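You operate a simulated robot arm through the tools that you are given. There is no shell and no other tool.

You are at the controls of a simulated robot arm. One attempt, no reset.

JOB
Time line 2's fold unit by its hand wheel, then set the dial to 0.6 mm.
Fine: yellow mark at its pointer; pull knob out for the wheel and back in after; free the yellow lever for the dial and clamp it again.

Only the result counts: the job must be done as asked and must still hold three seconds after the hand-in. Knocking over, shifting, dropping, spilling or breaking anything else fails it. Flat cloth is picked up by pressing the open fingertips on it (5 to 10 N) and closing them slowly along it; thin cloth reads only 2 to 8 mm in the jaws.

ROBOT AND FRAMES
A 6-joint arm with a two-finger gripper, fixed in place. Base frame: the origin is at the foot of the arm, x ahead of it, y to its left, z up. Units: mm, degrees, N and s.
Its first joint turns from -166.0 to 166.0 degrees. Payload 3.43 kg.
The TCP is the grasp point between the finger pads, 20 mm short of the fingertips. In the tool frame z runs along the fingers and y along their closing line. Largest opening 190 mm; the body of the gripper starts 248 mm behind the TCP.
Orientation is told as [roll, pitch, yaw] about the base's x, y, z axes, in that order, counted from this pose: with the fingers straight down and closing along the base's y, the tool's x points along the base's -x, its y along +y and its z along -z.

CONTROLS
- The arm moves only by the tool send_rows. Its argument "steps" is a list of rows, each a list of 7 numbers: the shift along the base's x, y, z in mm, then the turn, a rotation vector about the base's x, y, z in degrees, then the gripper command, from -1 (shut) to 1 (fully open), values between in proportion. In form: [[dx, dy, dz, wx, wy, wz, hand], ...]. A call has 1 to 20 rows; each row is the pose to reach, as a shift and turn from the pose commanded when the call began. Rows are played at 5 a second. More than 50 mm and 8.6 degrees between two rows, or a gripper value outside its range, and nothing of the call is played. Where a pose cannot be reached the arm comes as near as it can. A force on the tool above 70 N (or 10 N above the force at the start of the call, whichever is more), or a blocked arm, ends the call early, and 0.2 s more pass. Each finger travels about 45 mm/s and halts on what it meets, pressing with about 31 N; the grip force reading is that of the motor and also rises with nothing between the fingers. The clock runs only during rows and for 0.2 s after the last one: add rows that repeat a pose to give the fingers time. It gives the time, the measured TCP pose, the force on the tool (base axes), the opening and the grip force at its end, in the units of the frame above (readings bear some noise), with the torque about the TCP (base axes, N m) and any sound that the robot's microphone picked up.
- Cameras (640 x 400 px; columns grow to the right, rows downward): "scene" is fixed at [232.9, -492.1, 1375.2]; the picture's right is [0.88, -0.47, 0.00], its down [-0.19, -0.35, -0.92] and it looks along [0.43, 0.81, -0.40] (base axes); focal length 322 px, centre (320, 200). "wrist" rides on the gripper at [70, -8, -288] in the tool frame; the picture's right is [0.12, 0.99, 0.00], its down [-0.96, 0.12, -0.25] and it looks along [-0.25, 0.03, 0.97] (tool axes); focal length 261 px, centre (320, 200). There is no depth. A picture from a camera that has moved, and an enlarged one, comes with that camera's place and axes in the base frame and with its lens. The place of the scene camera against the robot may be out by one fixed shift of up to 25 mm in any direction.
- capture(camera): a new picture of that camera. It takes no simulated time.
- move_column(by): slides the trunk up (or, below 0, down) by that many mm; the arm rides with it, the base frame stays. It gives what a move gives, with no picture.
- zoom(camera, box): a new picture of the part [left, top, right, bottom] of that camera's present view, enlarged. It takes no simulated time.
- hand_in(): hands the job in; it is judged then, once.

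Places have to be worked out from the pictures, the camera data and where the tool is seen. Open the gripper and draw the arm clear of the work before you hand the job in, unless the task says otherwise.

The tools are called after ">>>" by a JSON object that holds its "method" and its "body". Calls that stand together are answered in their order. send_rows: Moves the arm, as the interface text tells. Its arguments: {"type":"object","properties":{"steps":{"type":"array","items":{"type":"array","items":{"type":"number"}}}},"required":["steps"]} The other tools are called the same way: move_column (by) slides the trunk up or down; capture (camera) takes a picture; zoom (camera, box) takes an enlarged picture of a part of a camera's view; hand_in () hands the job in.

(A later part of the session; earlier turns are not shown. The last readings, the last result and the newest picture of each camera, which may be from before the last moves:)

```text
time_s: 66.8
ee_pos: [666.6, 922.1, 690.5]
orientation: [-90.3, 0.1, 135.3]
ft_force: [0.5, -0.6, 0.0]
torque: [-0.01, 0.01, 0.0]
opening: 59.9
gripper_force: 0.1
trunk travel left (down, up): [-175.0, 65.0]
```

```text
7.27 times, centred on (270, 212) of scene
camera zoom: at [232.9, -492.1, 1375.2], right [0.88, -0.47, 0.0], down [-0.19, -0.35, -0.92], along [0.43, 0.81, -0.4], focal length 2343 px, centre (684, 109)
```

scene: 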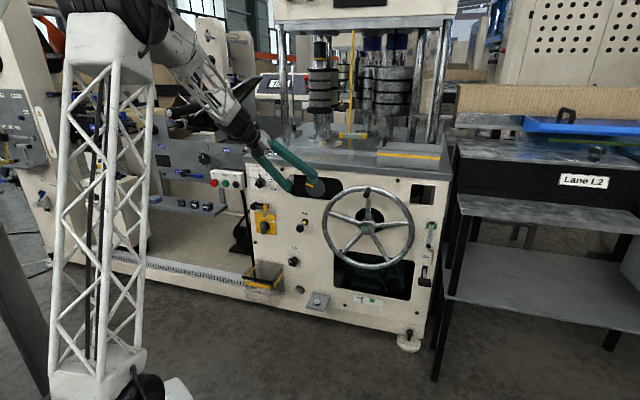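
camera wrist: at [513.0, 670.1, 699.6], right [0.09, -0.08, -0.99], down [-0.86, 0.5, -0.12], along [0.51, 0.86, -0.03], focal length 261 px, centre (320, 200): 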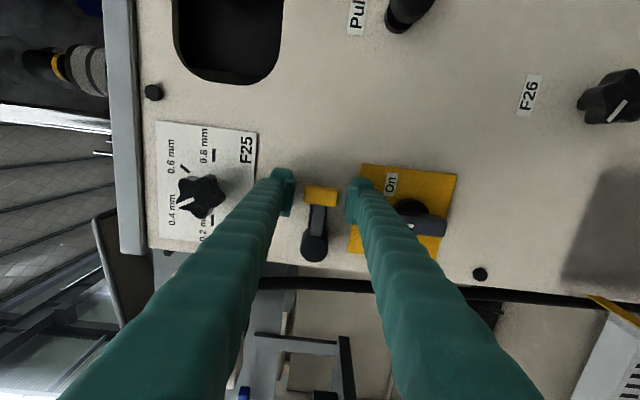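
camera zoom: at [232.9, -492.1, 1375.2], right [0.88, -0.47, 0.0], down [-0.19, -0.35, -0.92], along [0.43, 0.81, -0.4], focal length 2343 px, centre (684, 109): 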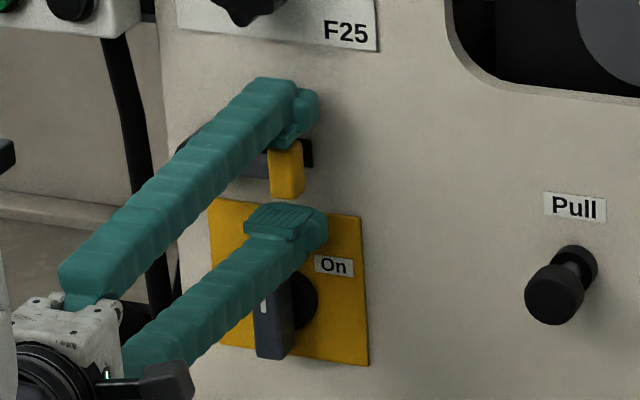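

The jaws straddle the yellow grip, so I'll close on it.

>>> {"method": "send_rows", "body": {"steps": [[0, 0, 0, 0, 0, 0, -0.5], [0, 0, 0, 0, 0, 0, -0.7], [0, 0, 0, 0, 0, 0, -0.75], [0, 0, 0, 0, 0, 0, -0.75], [0, 0, 0, 0, 0, 0, -0.75]]}}

>>> {"method": "zoom", "body": {"camera": "wrist", "box": [240, 130, 400, 250]}}

```text
time_s: 68.0
ee_pos: [666.7, 923.2, 691.0]
orientation: [-90.2, 0.2, 135.2]
ft_force: [-0.5, -0.5, -4.3]
torque: [-0.2, -0.13, -0.06]
opening: 39.0
gripper_force: 44.5
trunk travel left (down, up): [-175.0, 65.0]
```

```text
3.33 times, centred on (320, 190) of wrist
camera zoom: at [513.1, 670.0, 699.2], right [0.09, -0.08, -0.99], down [-0.86, 0.5, -0.12], along [0.51, 0.86, -0.03], focal length 869 px, centre (320, 233)
```

zoom: 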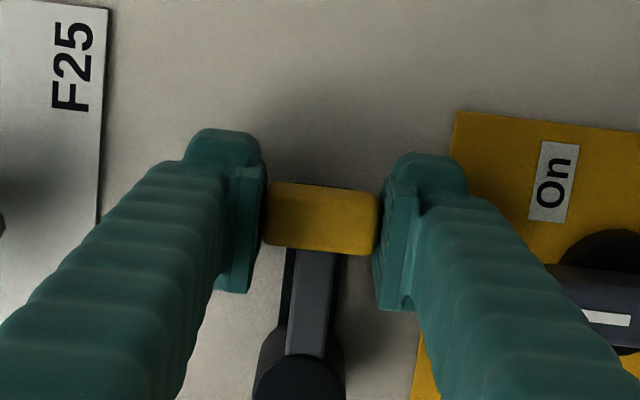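

Gripped at 39.0 mm. I'll test by turning the lever gently upward (counter-clockwise) by 4°.

>>> {"method": "send_rows", "body": {"steps": [[0, 0, 1.15, -0.71, -0.71, 0, -0.75], [0, 0, 2.3, -1.41, -1.41, 0, -0.75], [-0.1, 0.1, 3.45, -2.12, -2.12, 0, -0.75], [-0.1, 0.1, 4.6, -2.83, -2.83, 0, -0.75], [-0.1, 0.1, 4.6, -2.83, -2.83, 0, -0.75]]}}

>>> {"method": "zoom", "body": {"camera": "wrist", "box": [240, 130, 400, 250]}}

```text
time_s: 69.2
ee_pos: [666.2, 923.5, 693.8]
orientation: [-90.2, 4.2, 135.3]
ft_force: [3.9, 22.4, -2.3]
torque: [-0.03, -0.01, 0.09]
opening: 38.9
gripper_force: 44.8
trunk travel left (down, up): [-175.0, 65.0]
```

```text
3.33 times, centred on (320, 190) of wrist
camera zoom: at [512.9, 670.3, 708.3], right [0.14, -0.13, -0.98], down [-0.85, 0.49, -0.19], along [0.51, 0.86, -0.04], focal length 869 px, centre (320, 233)
```

zoom: 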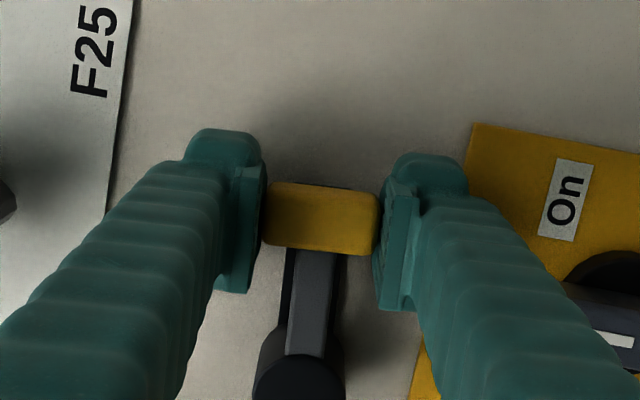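

The lever rotates upward smoothly with almost no tangential resistance. I'll continue counter-clockwise to about 20°, easing the radial load.

>>> {"method": "send_rows", "body": {"steps": [[-0.6, 0.6, 2.3, -1.41, -1.41, 0, -0.75], [-1.06, 1.06, 4.55, -2.83, -2.83, 0, -0.75], [-1.3, 1.3, 6.8, -4.24, -4.24, 0, -0.75], [-1.63, 1.63, 9.05, -5.66, -5.66, 0, -0.75], [-2.0, 2.0, 11.3, -7.07, -7.07, 0, -0.75], [-2.4, 2.4, 13.5, -8.49, -8.49, 0, -0.75], [-2.9, 2.9, 15.7, -9.9, -9.9, 0, -0.75], [-3.4, 3.4, 17.8, -11.3, -11.3, 0, -0.75], [-3.4, 3.4, 17.8, -11.3, -11.3, 0, -0.75]]}}

>>> {"method": "zoom", "body": {"camera": "wrist", "box": [240, 130, 400, 250]}}

>>> {"method": "zoom", "body": {"camera": "scene", "box": [220, 160, 300, 215]}}

```text
time_s: 71.2
ee_pos: [663.9, 924.8, 711.3]
orientation: [-90.1, 20.3, 135.2]
ft_force: [-2.7, 1.7, -2.9]
torque: [0.02, -0.03, -0.14]
opening: 38.8
gripper_force: 44.7
trunk travel left (down, up): [-175.0, 65.0]
```

```text
3.33 times, centred on (320, 190) of wrist
camera zoom: at [505.2, 677.0, 744.6], right [0.32, -0.32, -0.89], down [-0.79, 0.43, -0.44], along [0.53, 0.84, -0.11], focal length 869 px, centre (320, 233)
```

zoom: 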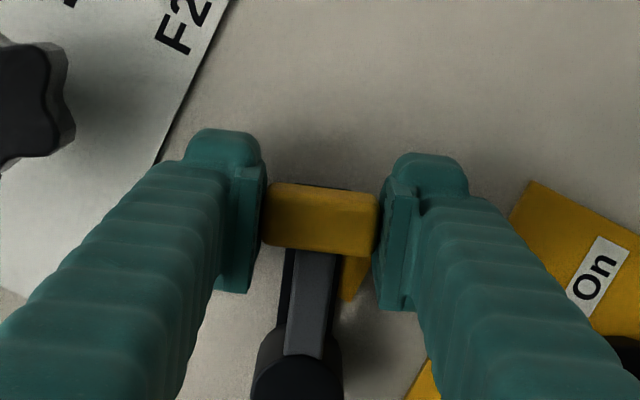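

```text
7.27 times, centred on (260, 188) of scene
camera zoom: at [232.9, -492.1, 1375.2], right [0.88, -0.47, 0.0], down [-0.19, -0.35, -0.92], along [0.43, 0.81, -0.4], focal length 2343 px, centre (756, 291)
```

zoom: 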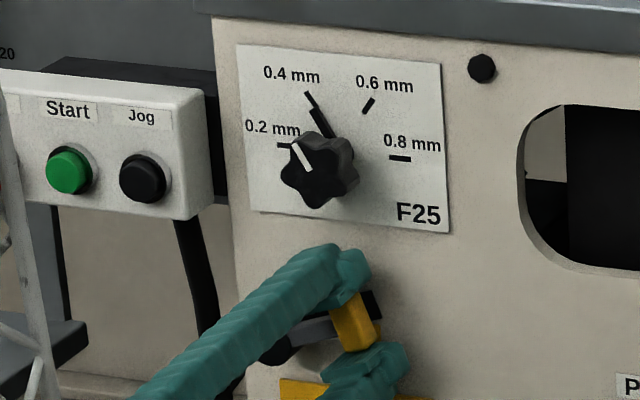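

A yellow patch is appearing behind the lever as it swings up, and resistance is near zero. That looks like the release direction, so I'll continue to 40°.

>>> {"method": "send_rows", "body": {"steps": [[-1.2, 1.2, 4.24, -2.83, -2.83, 0, -0.75], [-2.6, 2.6, 8.35, -5.66, -5.66, 0, -0.75], [-4.2, 4.2, 12.3, -8.49, -8.49, 0, -0.75], [-6.05, 6.05, 16.1, -11.3, -11.3, 0, -0.75], [-8.05, 8.05, 19.7, -14.1, -14.1, 0, -0.75], [-8.05, 8.05, 19.7, -14.1, -14.1, 0, -0.75]]}}

>>> {"method": "zoom", "body": {"camera": "wrist", "box": [240, 130, 400, 250]}}

>>> {"method": "zoom", "body": {"camera": "scene", "box": [220, 160, 300, 215]}}

```text
time_s: 72.6
ee_pos: [655.3, 933.8, 732.3]
orientation: [-89.9, 40.3, 135.4]
ft_force: [-10.8, -16.5, -12.0]
torque: [-0.65, -0.18, -0.13]
opening: 39.0
gripper_force: 44.2
trunk travel left (down, up): [-175.0, 65.0]
```

```text
3.33 times, centred on (320, 190) of wrist
camera zoom: at [487.0, 695.4, 785.1], right [0.52, -0.52, -0.68], down [-0.64, 0.29, -0.71], along [0.56, 0.81, -0.18], focal length 869 px, centre (320, 233)
```

zoom: 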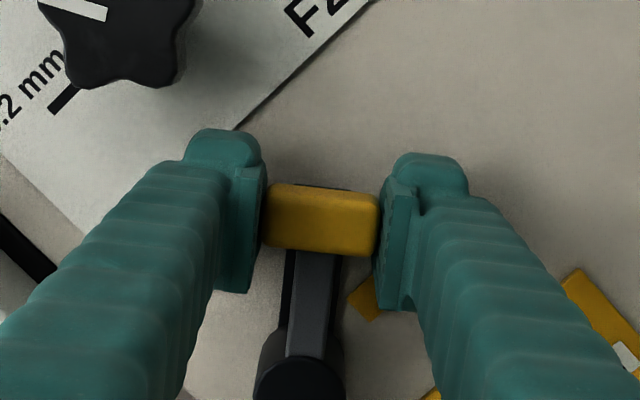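

```text
7.27 times, centred on (260, 188) of scene
camera zoom: at [232.9, -492.1, 1375.2], right [0.88, -0.47, 0.0], down [-0.19, -0.35, -0.92], along [0.43, 0.81, -0.4], focal length 2343 px, centre (756, 291)
```

zoom: 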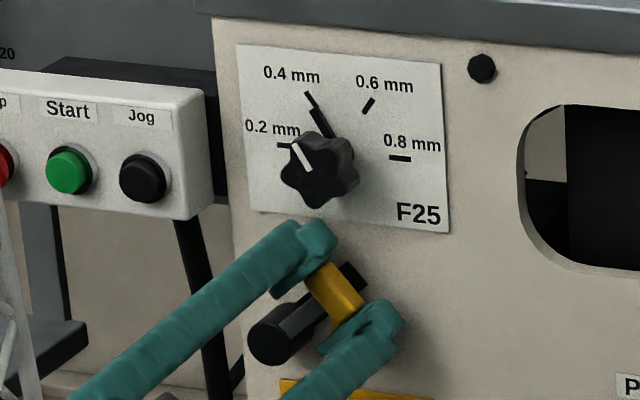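

Some resistance is now building, about 12 N tangential. I'll advance a few more degrees to see whether this is the end stop.

>>> {"method": "send_rows", "body": {"steps": [[-1.1, 1.1, 1.75, -1.41, -1.41, 0, -0.75], [-2.2, 2.2, 3.5, -2.83, -2.83, 0, -0.75], [-3.3, 3.3, 5.1, -4.24, -4.24, 0, -0.75], [-3.3, 3.3, 5.1, -4.24, -4.24, 0, -0.75]]}}

>>> {"method": "zoom", "body": {"camera": "scene", "box": [220, 160, 300, 215]}}

>>> {"method": "zoom", "body": {"camera": "wrist", "box": [240, 130, 400, 250]}}

```text
time_s: 73.6
ee_pos: [652.4, 936.6, 736.9]
orientation: [-90.0, 46.1, 135.4]
ft_force: [-7.4, -19.2, -13.5]
torque: [-0.83, -0.4, -0.18]
opening: 39.0
gripper_force: 44.2
trunk travel left (down, up): [-175.0, 65.0]
```

```text
7.27 times, centred on (260, 188) of scene
camera zoom: at [232.9, -492.1, 1375.2], right [0.88, -0.47, 0.0], down [-0.19, -0.35, -0.92], along [0.43, 0.81, -0.4], focal length 2343 px, centre (756, 291)
```

zoom: 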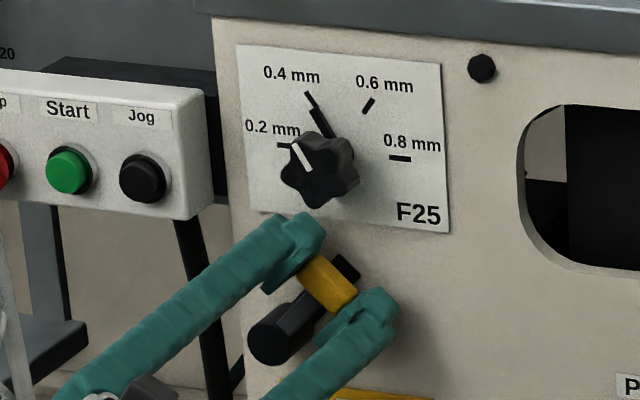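

```text
3.33 times, centred on (320, 190) of wrist
camera zoom: at [479.6, 703.0, 795.1], right [0.57, -0.56, -0.6], down [-0.59, 0.23, -0.77], along [0.57, 0.79, -0.2], focal length 869 px, centre (320, 233)
```

zoom: 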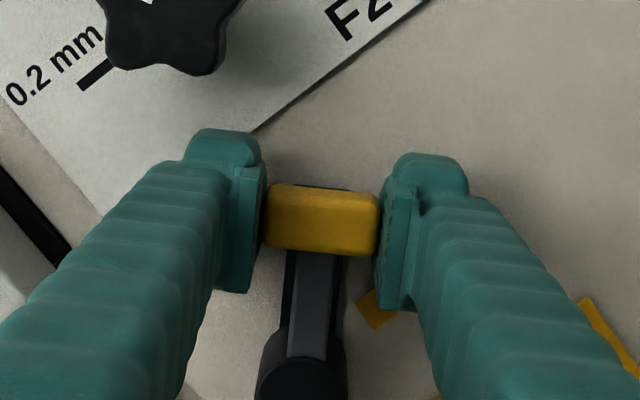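

It's still moving with about 15 N of resistance. I'll continue up to 58° and watch the force.

>>> {"method": "send_rows", "body": {"steps": [[-1.2, 1.2, 1.6, -1.41, -1.41, 0, -0.75], [-2.4, 2.4, 3.1, -2.83, -2.83, 0, -0.75], [-3.6, 3.6, 4.6, -4.24, -4.24, 0, -0.75], [-4.8, 4.8, 6.0, -5.66, -5.66, 0, -0.75], [-6.0, 6.0, 7.3, -7.07, -7.07, 0, -0.75], [-7.3, 7.3, 8.6, -8.49, -8.49, 0, -0.75], [-7.3, 7.3, 8.6, -8.49, -8.49, 0, -0.75]]}}

>>> {"method": "zoom", "body": {"camera": "scene", "box": [220, 160, 300, 215]}}

>>> {"method": "zoom", "body": {"camera": "wrist", "box": [240, 130, 400, 250]}}

```text
time_s: 75.2
ee_pos: [643.4, 944.3, 744.6]
orientation: [-89.8, 58.0, 135.7]
ft_force: [5.3, 0.1, -15.0]
torque: [-0.74, -0.23, 0.11]
opening: 39.2
gripper_force: 45.3
trunk travel left (down, up): [-175.0, 65.0]
```

```text
7.27 times, centred on (260, 188) of scene
camera zoom: at [232.9, -492.1, 1375.2], right [0.88, -0.47, 0.0], down [-0.19, -0.35, -0.92], along [0.43, 0.81, -0.4], focal length 2343 px, centre (756, 291)
```

zoom: 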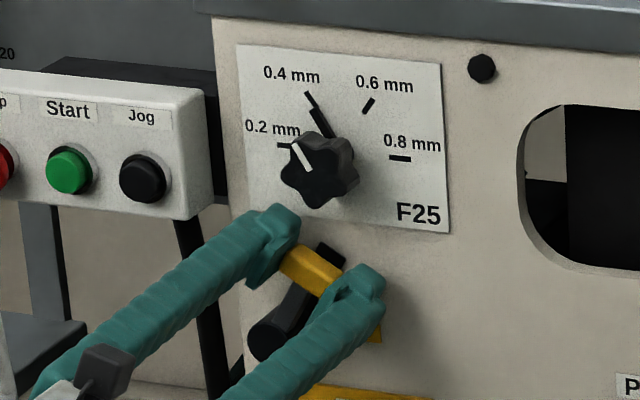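

```text
3.33 times, centred on (320, 190) of wrist
camera zoom: at [463.2, 719.6, 811.4], right [0.64, -0.64, -0.42], down [-0.47, 0.11, -0.88], along [0.61, 0.76, -0.23], focal length 869 px, centre (320, 233)
```

zoom: 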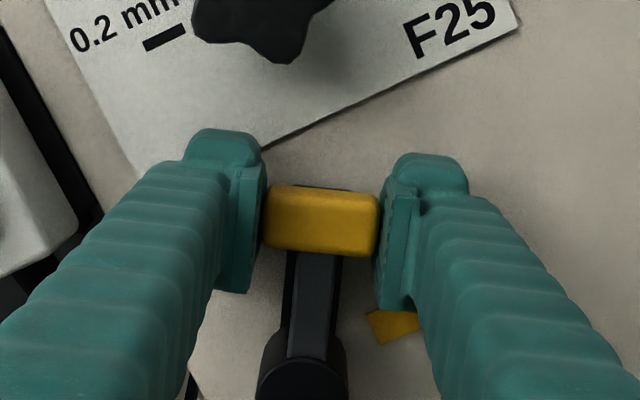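

The lever keeps rotating with steady friction. I'll continue to about 82°.

>>> {"method": "send_rows", "body": {"steps": [[-2.8, 2.8, 2.1, -2.83, -2.83, 0, -0.75], [-5.7, 5.7, 3.9, -5.66, -5.66, 0, -0.75], [-8.75, 8.75, 5.4, -8.49, -8.49, 0, -0.75], [-11.8, 11.8, 6.7, -11.3, -11.3, 0, -0.75], [-15, 15, 7.7, -14.1, -14.1, 0, -0.75], [-18.2, 18.2, 8.5, -17.0, -17.0, 0, -0.75], [-18.2, 18.2, 8.5, -17.0, -17.0, 0, -0.75]]}}

>>> {"method": "zoom", "body": {"camera": "scene", "box": [220, 160, 300, 215]}}

>>> {"method": "capture", "body": {"camera": "wrist"}}

```text
time_s: 76.8
ee_pos: [628.5, 960.4, 755.9]
orientation: [-88.3, 82.2, 136.9]
ft_force: [12.7, -21.9, -8.4]
torque: [0.27, 0.7, -0.17]
opening: 39.5
gripper_force: 45.1
trunk travel left (down, up): [-175.0, 65.0]
```

```text
7.27 times, centred on (260, 188) of scene
camera zoom: at [232.9, -492.1, 1375.2], right [0.88, -0.47, 0.0], down [-0.19, -0.35, -0.92], along [0.43, 0.81, -0.4], focal length 2343 px, centre (756, 291)
```

zoom: 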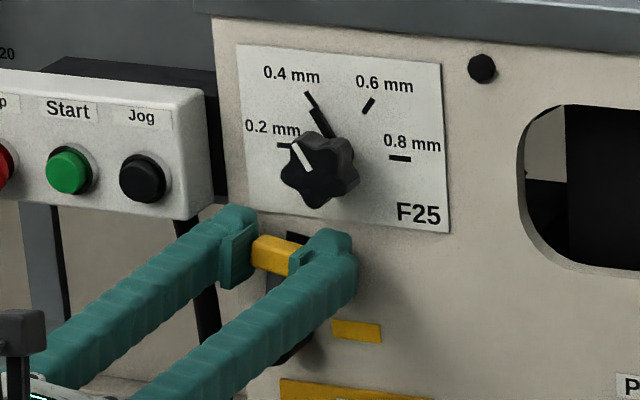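

```text
taken
camera wrist: at [426.4, 756.4, 827.7], right [0.71, -0.71, -0.02], down [-0.19, -0.17, -0.97], along [0.68, 0.69, -0.25], focal length 261 px, centre (320, 200)
```

wrist: 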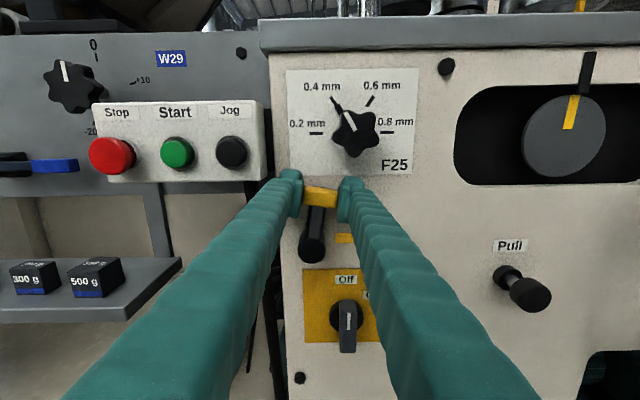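

The lever is nearly vertical and the yellow indicator on the panel is fully uncovered. Force has risen to about 24 N, so I'll nudge slightly further to confirm the stop.

>>> {"method": "send_rows", "body": {"steps": [[-1.6, 1.6, 0.3, -1.41, -1.41, 0, -0.75], [-3.2, 3.2, 0.6, -2.83, -2.83, 0, -0.75], [-4.8, 4.8, 0.8, -4.24, -4.24, 0, -0.75], [-4.8, 4.8, 0.8, -4.24, -4.24, 0, -0.75]]}}

>>> {"method": "zoom", "body": {"camera": "wrist", "box": [240, 60, 440, 220]}}

```text
time_s: 77.8
ee_pos: [628.8, 961.7, 753.2]
orientation: [-77.2, 87.9, 147.2]
ft_force: [74.3, -35.9, -0.2]
torque: [0.07, 0.86, -0.14]
opening: 41.5
gripper_force: 44.5
trunk travel left (down, up): [-175.0, 65.0]
stopped in row 4: the force on the tool passed its limit at 71 N (the readings are from after the stop); the commanded pose is now the measured one
```

```text
2.50 times, centred on (340, 140) of wrist
camera zoom: at [418.8, 764.9, 827.3], right [0.7, -0.71, 0.08], down [-0.13, -0.24, -0.96], along [0.71, 0.66, -0.25], focal length 652 px, centre (270, 350)
```

zoom: 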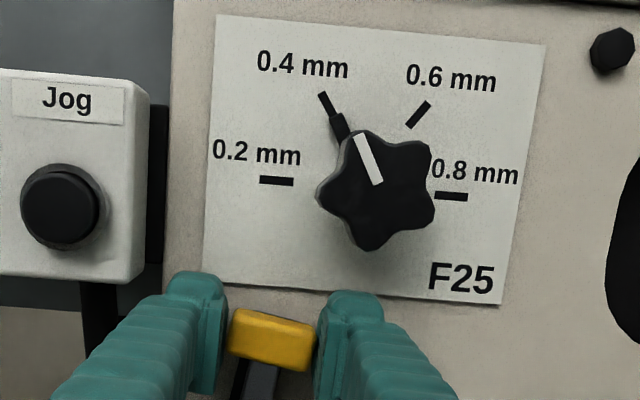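

74 N at about 80° confirms the lever's end stop, so it's free. I'll ease back a few millimetres, open just enough to clear, and retreat.

>>> {"method": "send_rows", "body": {"steps": [[1.0, -1.0, 0, 0.7, 0.7, 0, -0.75], [2.0, -2.0, 0, 1.4, 1.4, 0, -0.75], [2.0, -2.0, 0, 1.4, 1.4, 0, -0.6], [2.0, -2.0, 0, 1.4, 1.4, 0, -0.42], [2.0, -2.0, 0, 1.4, 1.4, 0, -0.42], [2.0, -2.0, 0, 1.4, 1.4, 0, -0.42]]}}

>>> {"method": "capture", "body": {"camera": "wrist"}}

```text
time_s: 78.2
ee_pos: [617.7, 964.5, 752.5]
orientation: [-82.6, 86.8, 142.0]
ft_force: [92.4, -54.2, 0.7]
torque: [0.53, -0.25, -0.39]
opening: 63.4
gripper_force: 45.0
trunk travel left (down, up): [-175.0, 65.0]
stopped in row 2: the force on the tool passed its limit at 93 N (the readings are from after the stop); the commanded pose is now the measured one
```

```text
taken
camera wrist: at [409.4, 768.1, 827.4], right [0.7, -0.71, 0.06], down [-0.14, -0.22, -0.97], along [0.7, 0.67, -0.25], focal length 261 px, centre (320, 200)
```

wrist: 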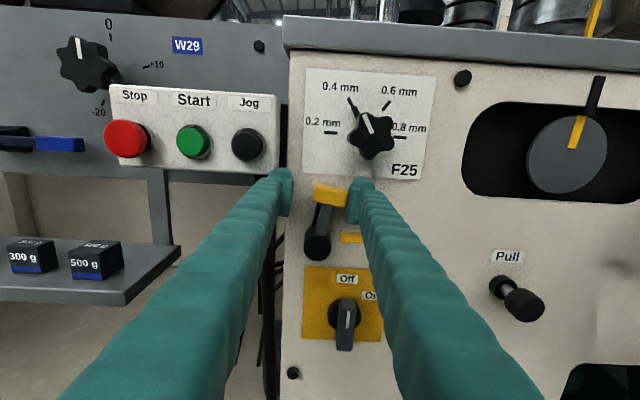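

The arm pushed on against the stop after the halt and spread the jaws, so the right finger is now pressing on the yellow grip. I'll move right (+e) to unload it right away.

>>> {"method": "send_rows", "body": {"steps": [[3, -3, 0, 0, 0, 0, -0.4], [6, -6, 0, 0, 0, 0, -0.4], [8, -8, 0, 0, 0, 0, -0.4], [8, -8, 0, 0, 0, 0, -0.4]]}}

>>> {"method": "capture", "body": {"camera": "wrist"}}

```text
time_s: 79.2
ee_pos: [614.9, 965.5, 750.7]
orientation: [-79.3, 86.7, 145.9]
ft_force: [63.5, -36.9, -14.4]
torque: [0.08, 0.62, -0.58]
opening: 66.3
gripper_force: 8.5
trunk travel left (down, up): [-175.0, 65.0]
```

```text
taken
camera wrist: at [409.8, 764.9, 825.8], right [0.71, -0.7, 0.06], down [-0.14, -0.23, -0.96], along [0.69, 0.68, -0.26], focal length 261 px, centre (320, 200)
```

wrist: 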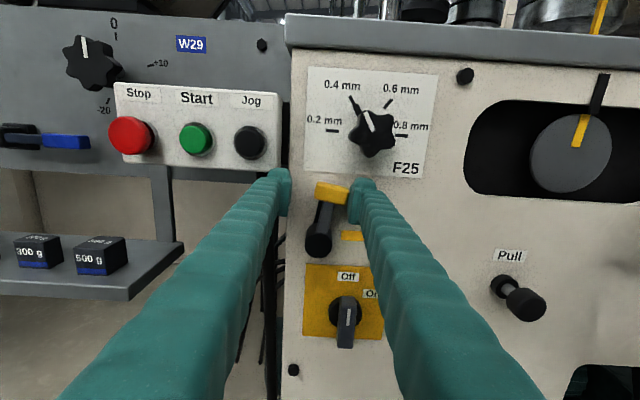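

The arm isn't tracking the command to the right. I'll look at the scene to see what might be in contact.

>>> {"method": "capture", "body": {"camera": "scene"}}

>>> {"method": "zoom", "body": {"camera": "scene", "box": [130, 150, 330, 290]}}

>>> {"method": "zoom", "body": {"camera": "wrist", "box": [240, 130, 400, 250]}}

```text
taken
```

scene: 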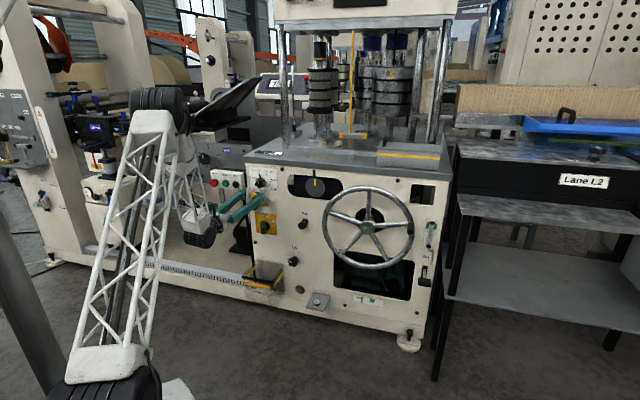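

```text
2.86 times, centred on (230, 220) of scene
camera zoom: at [232.9, -492.1, 1375.2], right [0.88, -0.47, 0.0], down [-0.19, -0.35, -0.92], along [0.43, 0.81, -0.4], focal length 920 px, centre (577, 143)
```

zoom: 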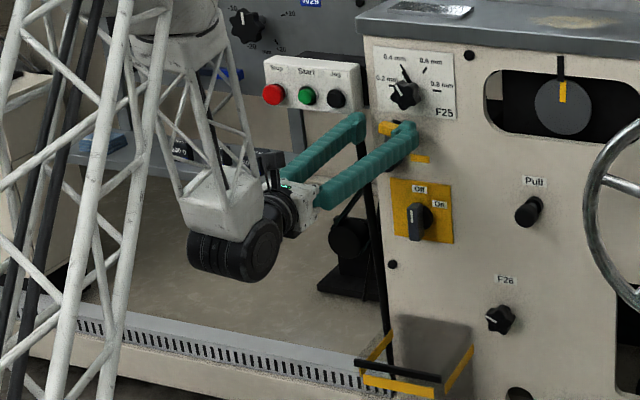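

```text
3.33 times, centred on (320, 190) of wrist
camera zoom: at [409.8, 764.9, 825.8], right [0.71, -0.7, 0.06], down [-0.14, -0.23, -0.96], along [0.69, 0.68, -0.26], focal length 869 px, centre (320, 233)
```

zoom: 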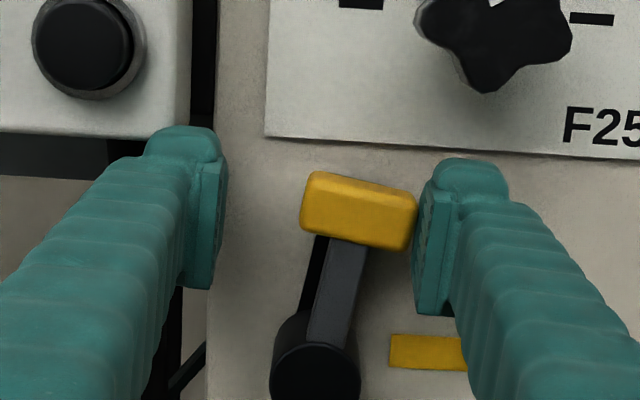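

The right finger is still pressing the yellow end and the left fingertip sits just under the Jog box. Nothing is gripped, so I'll withdraw straight back along the panel normal and slightly down.

>>> {"method": "send_rows", "body": {"steps": [[-3, -7, -2, 0, 0, 0, -0.4], [-6, -14, -4, 0, 0, 0, -0.4], [-10, -22, -6, 0, 0, 0, -0.4]]}}

>>> {"method": "zoom", "body": {"camera": "wrist", "box": [240, 130, 400, 250]}}

```text
time_s: 80.0
ee_pos: [601.2, 946.1, 747.2]
orientation: [-84.1, 87.0, 141.6]
ft_force: [1.0, -0.8, 0.3]
torque: [0.01, -0.03, 0.13]
opening: 57.0
gripper_force: 0.1
trunk travel left (down, up): [-175.0, 65.0]
```

```text
3.33 times, centred on (320, 190) of wrist
camera zoom: at [397.6, 744.2, 820.5], right [0.72, -0.69, 0.07], down [-0.13, -0.23, -0.97], along [0.69, 0.68, -0.25], focal length 869 px, centre (320, 233)
```

zoom: 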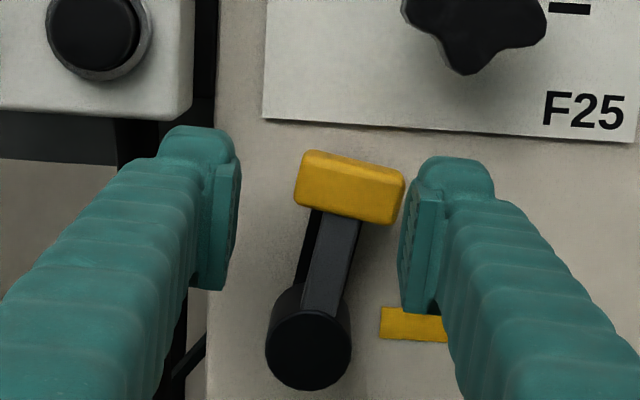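

Forces are now zero and the lever stays up. I'll hold in place to check that the arm settles where commanded.

>>> {"method": "send_rows", "body": {"steps": [[0, 0, 0, 0, 0, 0, -0.4], [0, 0, 0, 0, 0, 0, -0.4], [0, 0, 0, 0, 0, 0, -0.4]]}}

```text
time_s: 80.8
ee_pos: [598.2, 945.7, 746.0]
orientation: [-82.8, 86.9, 143.1]
ft_force: [-0.2, 1.1, 0.4]
torque: [-0.03, -0.03, -0.01]
opening: 57.1
gripper_force: 0.1
trunk travel left (down, up): [-175.0, 65.0]
```

It's stable here. I'll command 15 mm back and 15 mm right to confirm that tracking is normal.

>>> {"method": "send_rows", "body": {"steps": [[0, -10, -2, 0, 0, 0, -0.4], [0, -21, -5, 0, 0, 0, -0.4], [0, -21, -5, 0, 0, 0, -0.4], [0, -21, -5, 0, 0, 0, -0.4]]}}

>>> {"method": "capture", "body": {"camera": "wrist"}}

```text
time_s: 81.8
ee_pos: [599.1, 925.6, 742.2]
orientation: [-82.8, 87.0, 143.1]
ft_force: [-0.5, 1.1, 0.1]
torque: [0.01, -0.03, 0.01]
opening: 57.0
gripper_force: 0.1
trunk travel left (down, up): [-175.0, 65.0]
```

```text
taken
camera wrist: at [396.1, 723.3, 815.9], right [0.72, -0.69, 0.07], down [-0.13, -0.23, -0.97], along [0.69, 0.68, -0.25], focal length 261 px, centre (320, 200)
```

wrist: 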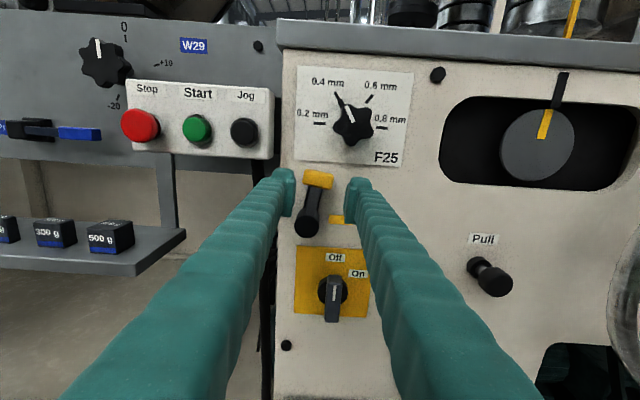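

Tracking is normal again. The lever is up (freed), so I'll zoom on the F25 dial to find its centre and current reading.

>>> {"method": "zoom", "body": {"camera": "wrist", "box": [285, 60, 425, 175]}}

>>> {"method": "zoom", "body": {"camera": "scene", "box": [240, 160, 300, 205]}}

```text
3.48 times, centred on (355, 118) of wrist
camera zoom: at [396.1, 723.3, 815.9], right [0.72, -0.69, 0.07], down [-0.13, -0.23, -0.97], along [0.69, 0.68, -0.25], focal length 907 px, centre (198, 487)
```

zoom: 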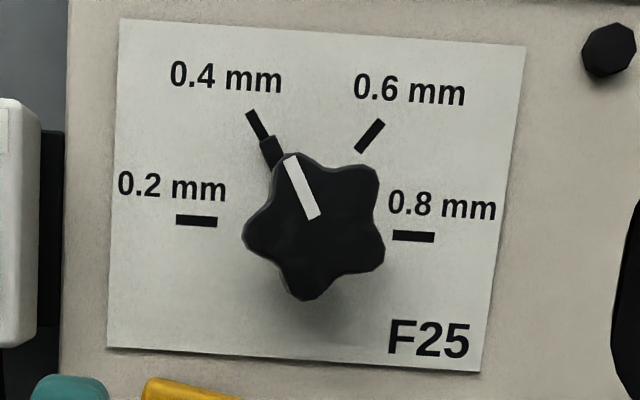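

```text
8.89 times, centred on (270, 182) of scene
camera zoom: at [232.9, -492.1, 1375.2], right [0.88, -0.47, 0.0], down [-0.19, -0.35, -0.92], along [0.43, 0.81, -0.4], focal length 2863 px, centre (764, 356)
```

zoom: 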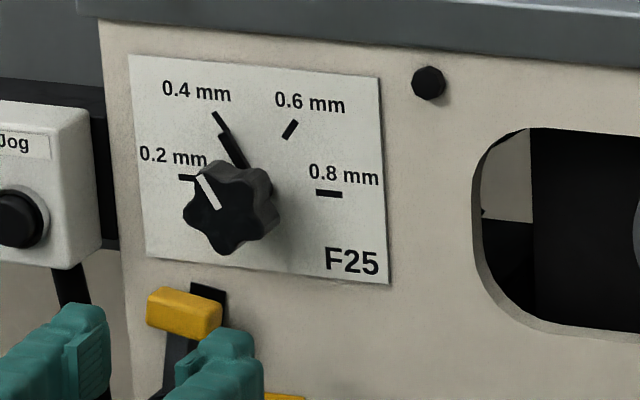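

The dial now reads 0.4 mm: its black pointer and white line are on the 0.4 tick, and the ticks are 60° apart. The knob centre is at s≈-194.5, z≈828 with its front at t≈1120. I'll move in front of it with the jaws 75 mm open.

>>> {"method": "send_rows", "body": {"steps": [[-8, -10, 10, 0, 0, 0, -0.4], [0, -18, 35, 0, 0, 0, -0.3], [8, -27, 60, 0, 0, 0, -0.21], [16.4, -35, 85.8, 0, 0, 0, -0.21], [16.4, -35, 85.8, 0, 0, 0, -0.21]]}}

>>> {"method": "capture", "body": {"camera": "wrist"}}

```text
time_s: 83.0
ee_pos: [617.0, 891.8, 828.1]
orientation: [-82.4, 87.0, 143.4]
ft_force: [0.6, -0.1, -0.4]
torque: [-0.01, 0.04, 0.02]
opening: 75.3
gripper_force: 0.1
trunk travel left (down, up): [-175.0, 65.0]
```

```text
taken
camera wrist: at [413.5, 689.2, 902.9], right [0.72, -0.69, 0.07], down [-0.13, -0.23, -0.96], along [0.69, 0.68, -0.25], focal length 261 px, centre (320, 200)
```

wrist: 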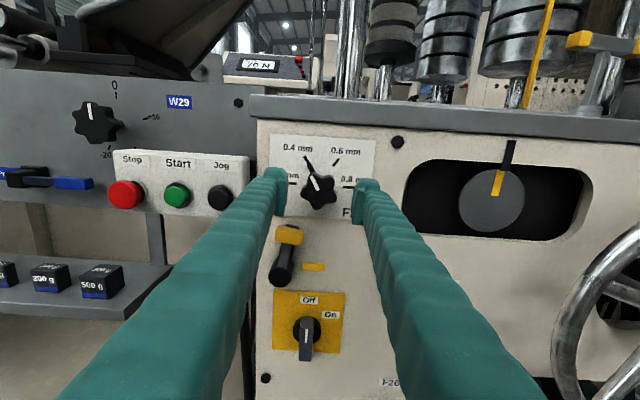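

The knob is centred on the tool axis. I'll zoom briefly to refine before moving in.

>>> {"method": "zoom", "body": {"camera": "wrist", "box": [260, 130, 380, 220]}}

```text
4.44 times, centred on (320, 175) of wrist
camera zoom: at [413.5, 689.2, 902.9], right [0.72, -0.69, 0.07], down [-0.13, -0.23, -0.96], along [0.69, 0.68, -0.25], focal length 1158 px, centre (320, 311)
```

zoom: 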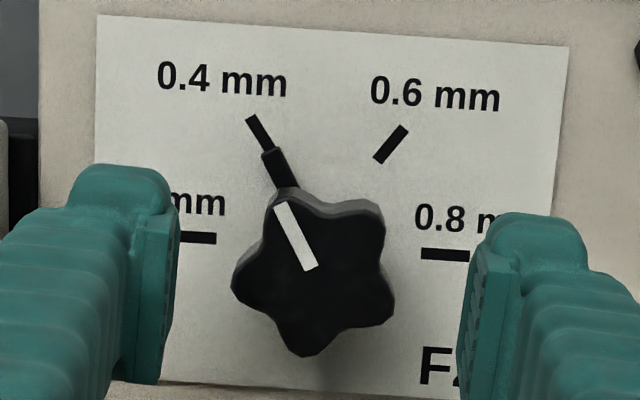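

The knob centre is about 4.5 mm below the tool axis. I'll correct that and advance 35 mm, then recheck.

>>> {"method": "send_rows", "body": {"steps": [[8, 9, -2, 0, 0, 0, -0.21], [16, 17.5, -4, 0, 0, 0, -0.21], [24, 25.5, -4.5, 0, 0, 0, -0.21], [24, 25.5, -4.5, 0, 0, 0, -0.21]]}}

>>> {"method": "zoom", "body": {"camera": "wrist", "box": [260, 130, 380, 220]}}

>>> {"method": "zoom", "body": {"camera": "scene", "box": [220, 150, 310, 210]}}

```text
time_s: 84.0
ee_pos: [641.2, 916.5, 823.5]
orientation: [-82.9, 86.9, 142.9]
ft_force: [-1.0, 0.0, -0.3]
torque: [0.02, -0.01, 0.01]
opening: 74.8
gripper_force: 0.0
trunk travel left (down, up): [-175.0, 65.0]
```

```text
4.44 times, centred on (320, 175) of wrist
camera zoom: at [437.4, 714.7, 897.8], right [0.72, -0.69, 0.07], down [-0.13, -0.23, -0.97], along [0.69, 0.68, -0.25], focal length 1158 px, centre (320, 311)
```

zoom: 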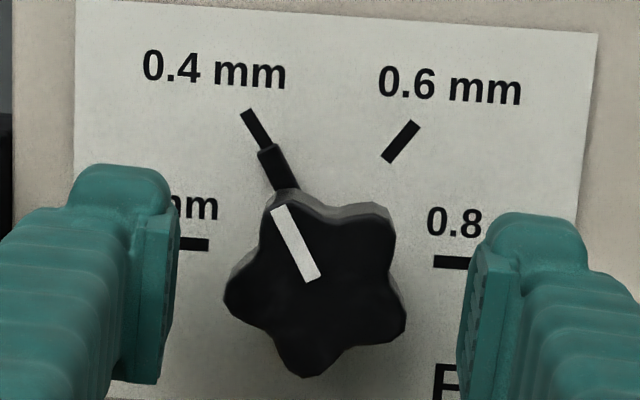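

```text
6.67 times, centred on (265, 180) of scene
camera zoom: at [232.9, -492.1, 1375.2], right [0.88, -0.47, 0.0], down [-0.19, -0.35, -0.92], along [0.43, 0.81, -0.4], focal length 2147 px, centre (687, 333)
```

zoom: 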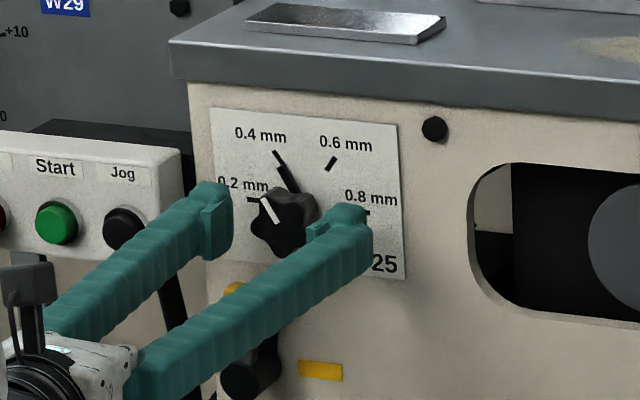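

It's within 2 mm. I'll advance the final 23 mm so the pads surround the knob, then close on it.

>>> {"method": "send_rows", "body": {"steps": [[5.5, 6, -1, 0, 0, 0, -0.21], [11, 12, -2, 0, 0, 0, -0.21], [16, 17.2, -2, 0, 0, 0, -0.21], [16, 17.2, -2, 0, 0, 0, -0.21]]}}

>>> {"method": "zoom", "body": {"camera": "wrist", "box": [260, 130, 380, 220]}}

>>> {"method": "send_rows", "body": {"steps": [[0, 0, 0, 0, 0, 0, -0.35], [0, 0, 0, 0, 0, 0, -0.5], [0, 0, 0, 0, 0, 0, -0.65], [0, 0, 0, 0, 0, 0, -0.65], [0, 0, 0, 0, 0, 0, -0.65]]}}

>>> {"method": "zoom", "body": {"camera": "wrist", "box": [260, 130, 380, 220]}}

```text
time_s: 85.0
ee_pos: [657.5, 932.8, 821.6]
orientation: [-82.9, 87.0, 142.9]
ft_force: [0.0, 0.7, 0.0]
torque: [0.03, -0.04, -0.02]
opening: 74.9
gripper_force: 0.0
trunk travel left (down, up): [-175.0, 65.0]
```

```text
4.44 times, centred on (320, 175) of wrist
camera zoom: at [452.6, 731.1, 895.5], right [0.72, -0.69, 0.07], down [-0.13, -0.23, -0.97], along [0.69, 0.68, -0.25], focal length 1158 px, centre (320, 311)
```

zoom: 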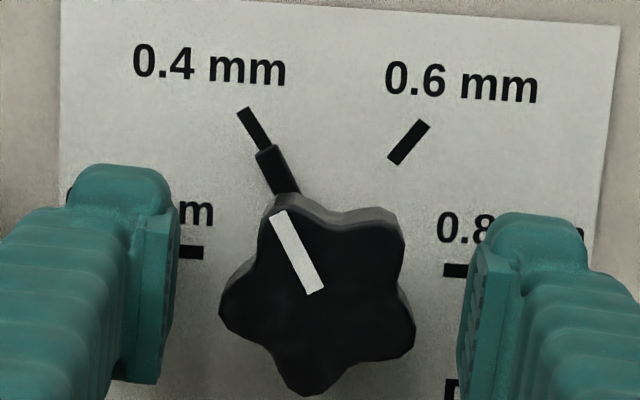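

```text
time_s: 86.2
ee_pos: [656.2, 932.5, 821.0]
orientation: [-82.9, 87.0, 143.1]
ft_force: [1.3, 2.3, 0.5]
torque: [-0.03, 0.02, -0.12]
opening: 48.5
gripper_force: 45.0
trunk travel left (down, up): [-175.0, 65.0]
```

```text
4.44 times, centred on (320, 175) of wrist
camera zoom: at [452.5, 731.1, 895.5], right [0.72, -0.69, 0.07], down [-0.13, -0.23, -0.97], along [0.69, 0.68, -0.25], focal length 1158 px, centre (320, 311)
```

zoom: 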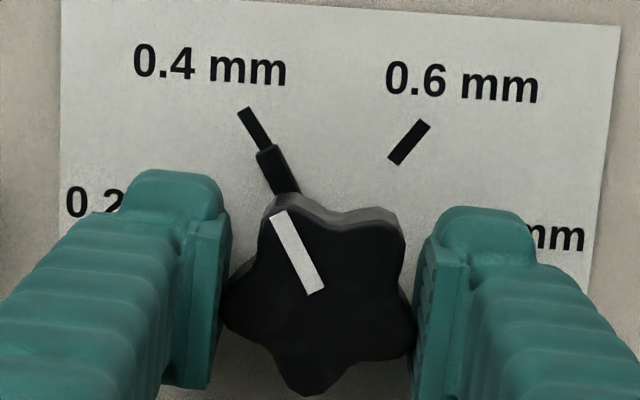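

The knob is held on two opposite lobes at 48.5 mm. I'll turn 10° clockwise first and check that it follows.

>>> {"method": "send_rows", "body": {"steps": [[0, 0, 0, 1.77, 1.77, 0, -0.65], [0, 0, 0, 3.54, 3.54, 0, -0.65], [0, 0, 0, 5.3, 5.3, 0, -0.65], [0, 0, 0, 7.07, 7.07, 0, -0.65], [0, 0, 0, 7.07, 7.07, 0, -0.65]]}}

>>> {"method": "zoom", "body": {"camera": "wrist", "box": [260, 130, 380, 220]}}

>>> {"method": "zoom", "body": {"camera": "scene", "box": [240, 160, 300, 205]}}

```text
time_s: 87.4
ee_pos: [656.6, 934.1, 822.3]
orientation: [-89.0, 76.8, 137.0]
ft_force: [-0.9, 4.8, 1.3]
torque: [-0.06, 0.06, -0.08]
opening: 48.2
gripper_force: 45.0
trunk travel left (down, up): [-175.0, 65.0]
```

```text
4.44 times, centred on (320, 175) of wrist
camera zoom: at [461.2, 722.5, 894.6], right [0.71, -0.69, -0.11], down [-0.25, -0.11, -0.96], along [0.65, 0.71, -0.25], focal length 1158 px, centre (320, 311)
```

zoom: 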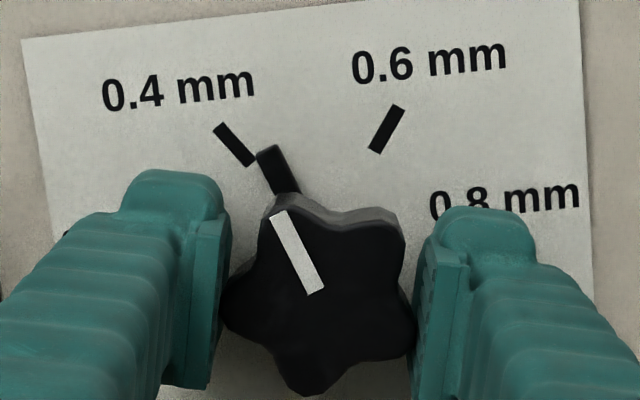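

```text
8.89 times, centred on (270, 182) of scene
camera zoom: at [232.9, -492.1, 1375.2], right [0.88, -0.47, 0.0], down [-0.19, -0.35, -0.92], along [0.43, 0.81, -0.4], focal length 2863 px, centre (764, 356)
```

zoom: 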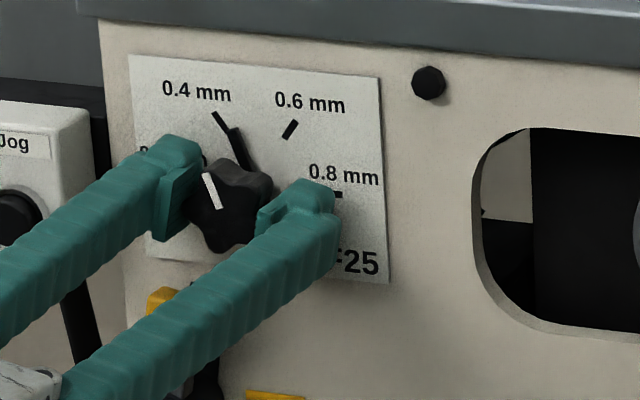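

The pointer follows the knob freely. I'll turn the remaining 50° clockwise toward the 0.6 tick.

>>> {"method": "send_rows", "body": {"steps": [[0, 0, 0, 4.4, 4.4, 0, -0.65], [0, 0, 0, 8.8, 8.8, 0, -0.65], [0, 0, 0, 13.3, 13.3, 0, -0.65], [0, 0, 0, 17.7, 17.7, 0, -0.65], [0, 0, 0, 22.1, 22.1, 0, -0.65], [0, 0, 0, 26.5, 26.5, 0, -0.65], [0, 0, 0, 31, 31, 0, -0.65], [0, 0, 0, 35.36, 35.36, 0, -0.65], [0, 0, 0, 35.36, 35.36, 0, -0.65]]}}

>>> {"method": "zoom", "body": {"camera": "wrist", "box": [240, 120, 400, 240]}}

>>> {"method": "zoom", "body": {"camera": "scene", "box": [240, 160, 300, 205]}}

```text
time_s: 89.4
ee_pos: [653.1, 934.8, 824.4]
orientation: [-90.8, 26.8, 135.5]
ft_force: [-26.5, 29.0, 24.8]
torque: [-0.14, -0.01, 0.36]
opening: 48.2
gripper_force: 44.9
trunk travel left (down, up): [-175.0, 65.0]
```

```text
3.33 times, centred on (320, 180) of wrist
camera zoom: at [495.9, 687.8, 860.4], right [0.41, -0.38, -0.83], down [-0.75, 0.39, -0.54], along [0.53, 0.84, -0.12], focal length 869 px, centre (320, 267)
```

zoom: 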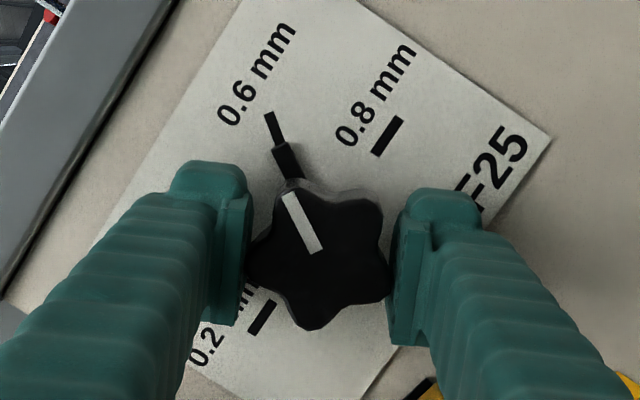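

```text
8.89 times, centred on (270, 182) of scene
camera zoom: at [232.9, -492.1, 1375.2], right [0.88, -0.47, 0.0], down [-0.19, -0.35, -0.92], along [0.43, 0.81, -0.4], focal length 2863 px, centre (764, 356)
```

zoom: 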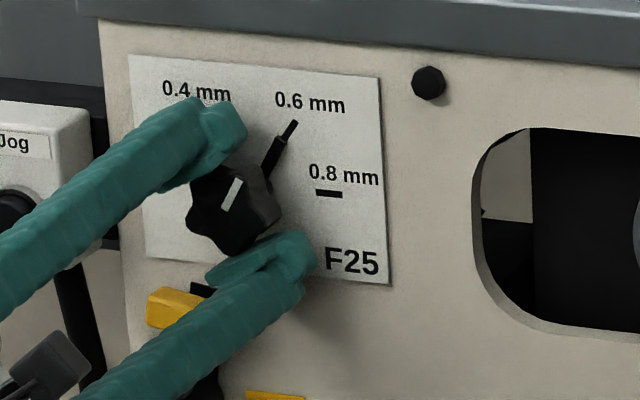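

The pointer is on the 0.6 tick. There's about 46 N of side load from a small axis offset, so I'll shift a few millimetres to relax it before releasing.

>>> {"method": "send_rows", "body": {"steps": [[-1, 1, 1, 0, 0, 0, -0.65], [-2.1, 2.1, 2, 0, 0, 0, -0.65], [-2.1, 2.1, 2, 0, 0, 0, -0.65]]}}

>>> {"method": "zoom", "body": {"camera": "scene", "box": [250, 165, 290, 195]}}

>>> {"method": "zoom", "body": {"camera": "wrist", "box": [280, 130, 360, 210]}}

```text
time_s: 90.2
ee_pos: [654.8, 935.6, 823.5]
orientation: [-90.5, 27.0, 135.4]
ft_force: [-19.2, 25.7, 20.3]
torque: [-0.11, -0.01, 0.31]
opening: 47.9
gripper_force: 44.6
trunk travel left (down, up): [-175.0, 65.0]
```

```text
13.33 times, centred on (270, 180) of scene
camera zoom: at [232.9, -492.1, 1375.2], right [0.88, -0.47, 0.0], down [-0.19, -0.35, -0.92], along [0.43, 0.81, -0.4], focal length 4295 px, centre (987, 467)
```

zoom: 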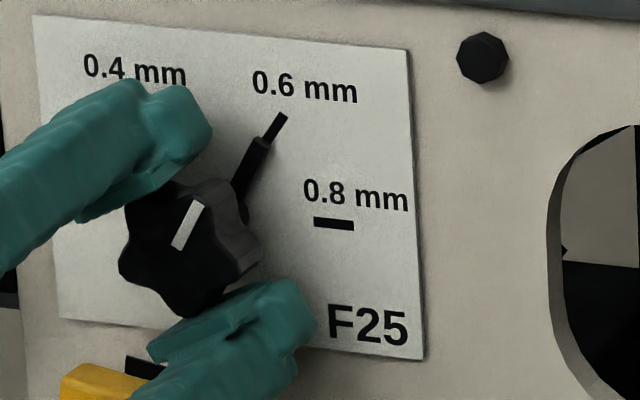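

```text
5.00 times, centred on (320, 170) of wrist
camera zoom: at [495.1, 688.3, 861.5], right [0.4, -0.38, -0.83], down [-0.75, 0.39, -0.54], along [0.53, 0.84, -0.13], focal length 1303 px, centre (320, 350)
```

zoom: 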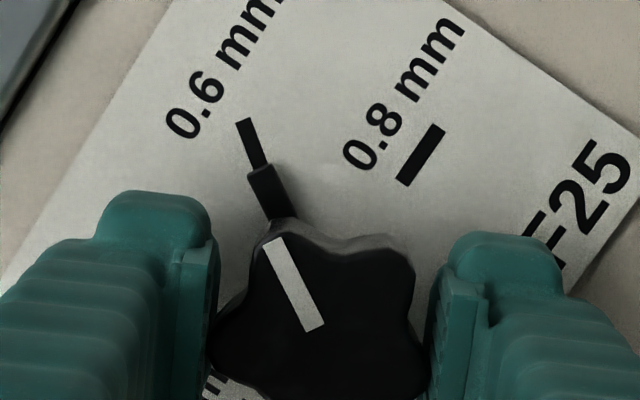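

The pointer looks about 3–5° short of the 0.6 tick because the knob lagged slightly in the grip. I'll add 4° and relax the side load further.

>>> {"method": "send_rows", "body": {"steps": [[-1, 1, 1, 1.0, 1.0, 0, -0.65], [-2, 2, 2, 2.0, 2.0, 0, -0.65], [-2.1, 2.1, 2, 2.83, 2.83, 0, -0.65], [-2.1, 2.1, 2, 2.83, 2.83, 0, -0.65]]}}

>>> {"method": "zoom", "body": {"camera": "scene", "box": [250, 165, 290, 195]}}

>>> {"method": "zoom", "body": {"camera": "wrist", "box": [280, 130, 360, 210]}}

```text
time_s: 91.2
ee_pos: [653.9, 935.6, 823.1]
orientation: [-90.5, 23.0, 135.3]
ft_force: [2.6, -0.5, 2.8]
torque: [-0.1, 0.04, 0.11]
opening: 48.2
gripper_force: 44.9
trunk travel left (down, up): [-175.0, 65.0]
```

```text
13.33 times, centred on (270, 180) of scene
camera zoom: at [232.9, -492.1, 1375.2], right [0.88, -0.47, 0.0], down [-0.19, -0.35, -0.92], along [0.43, 0.81, -0.4], focal length 4295 px, centre (987, 467)
```

zoom: 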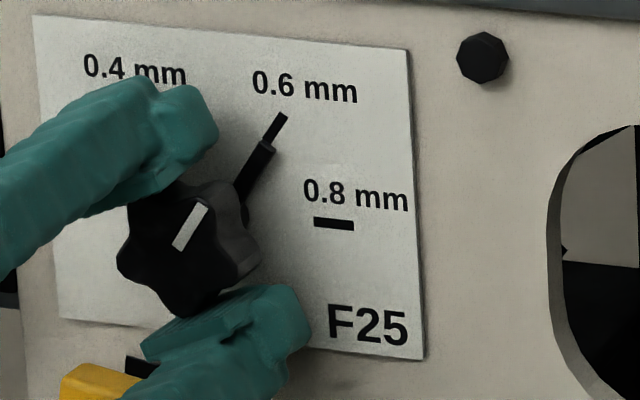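

```text
5.00 times, centred on (320, 170) of wrist
camera zoom: at [496.0, 687.2, 858.1], right [0.36, -0.34, -0.87], down [-0.77, 0.42, -0.48], along [0.53, 0.84, -0.12], focal length 1303 px, centre (320, 350)
```

zoom: 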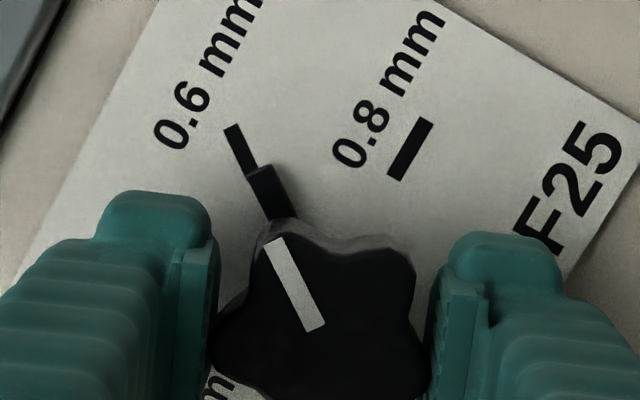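

The side load is gone and the pointer is within a couple of degrees. I'll release, back straight out, and judge the setting without the fingers in the way.

>>> {"method": "send_rows", "body": {"steps": [[0, 0, 0, 0, 0, 0, -0.5], [0, 0, 0, 0, 0, 0, -0.35], [0, 0, 0, 0, 0, 0, -0.21], [0, 0, 0, 0, 0, 0, -0.21], [-10, -10, 0, 0, 0, 0, -0.21], [-20, -20, 0, 0, 0, 0, -0.21], [-30, -30, 0, 0, 0, 0, -0.21], [-41, -41, 0, 0, 0, 0, -0.21], [-41, -41, 0, 0, 0, 0, -0.21]]}}

>>> {"method": "zoom", "body": {"camera": "scene", "box": [250, 165, 290, 195]}}

>>> {"method": "zoom", "body": {"camera": "wrist", "box": [260, 120, 380, 220]}}

>>> {"method": "capture", "body": {"camera": "wrist"}}

```text
time_s: 93.2
ee_pos: [609.2, 895.4, 825.1]
orientation: [-90.6, 22.9, 135.6]
ft_force: [-0.1, -0.5, 0.3]
torque: [-0.02, 0.04, 0.0]
opening: 75.0
gripper_force: 0.1
trunk travel left (down, up): [-175.0, 65.0]
```

```text
13.33 times, centred on (270, 180) of scene
camera zoom: at [232.9, -492.1, 1375.2], right [0.88, -0.47, 0.0], down [-0.19, -0.35, -0.92], along [0.43, 0.81, -0.4], focal length 4295 px, centre (987, 467)
```

zoom: 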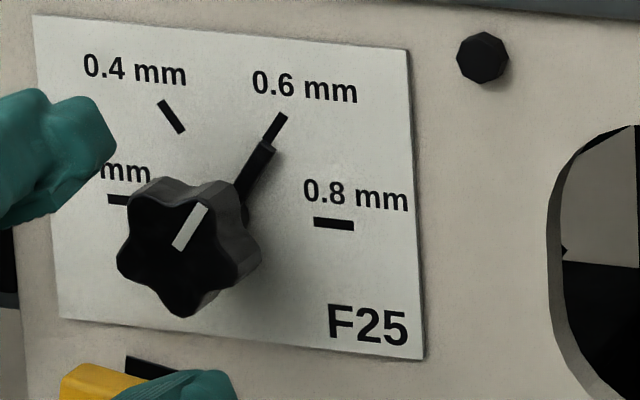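

```text
4.00 times, centred on (320, 170) of wrist
camera zoom: at [452.8, 647.3, 859.4], right [0.36, -0.34, -0.87], down [-0.77, 0.41, -0.48], along [0.52, 0.84, -0.11], focal length 1043 px, centre (320, 320)
```

zoom: 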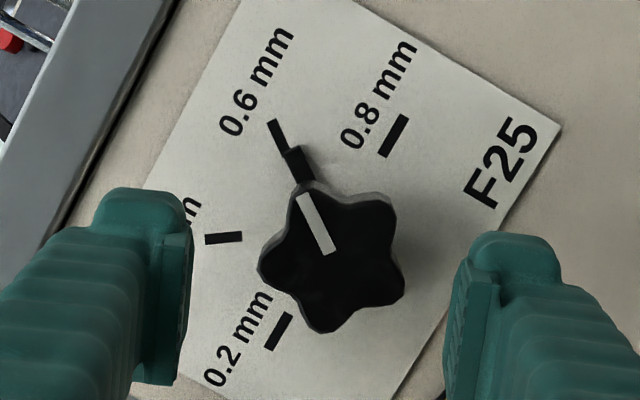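

```text
taken
camera wrist: at [452.8, 647.3, 859.4], right [0.36, -0.34, -0.87], down [-0.77, 0.41, -0.48], along [0.52, 0.84, -0.11], focal length 261 px, centre (320, 200)
```

wrist: 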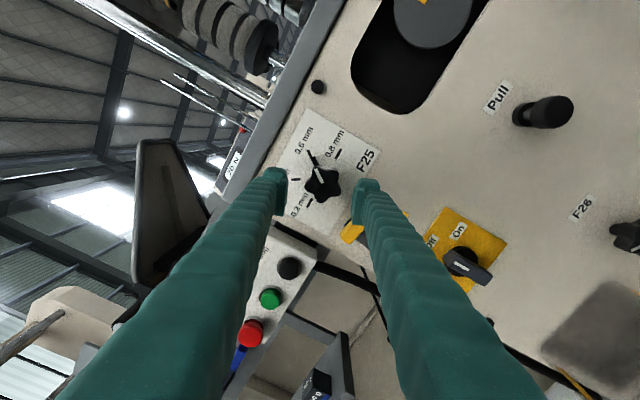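

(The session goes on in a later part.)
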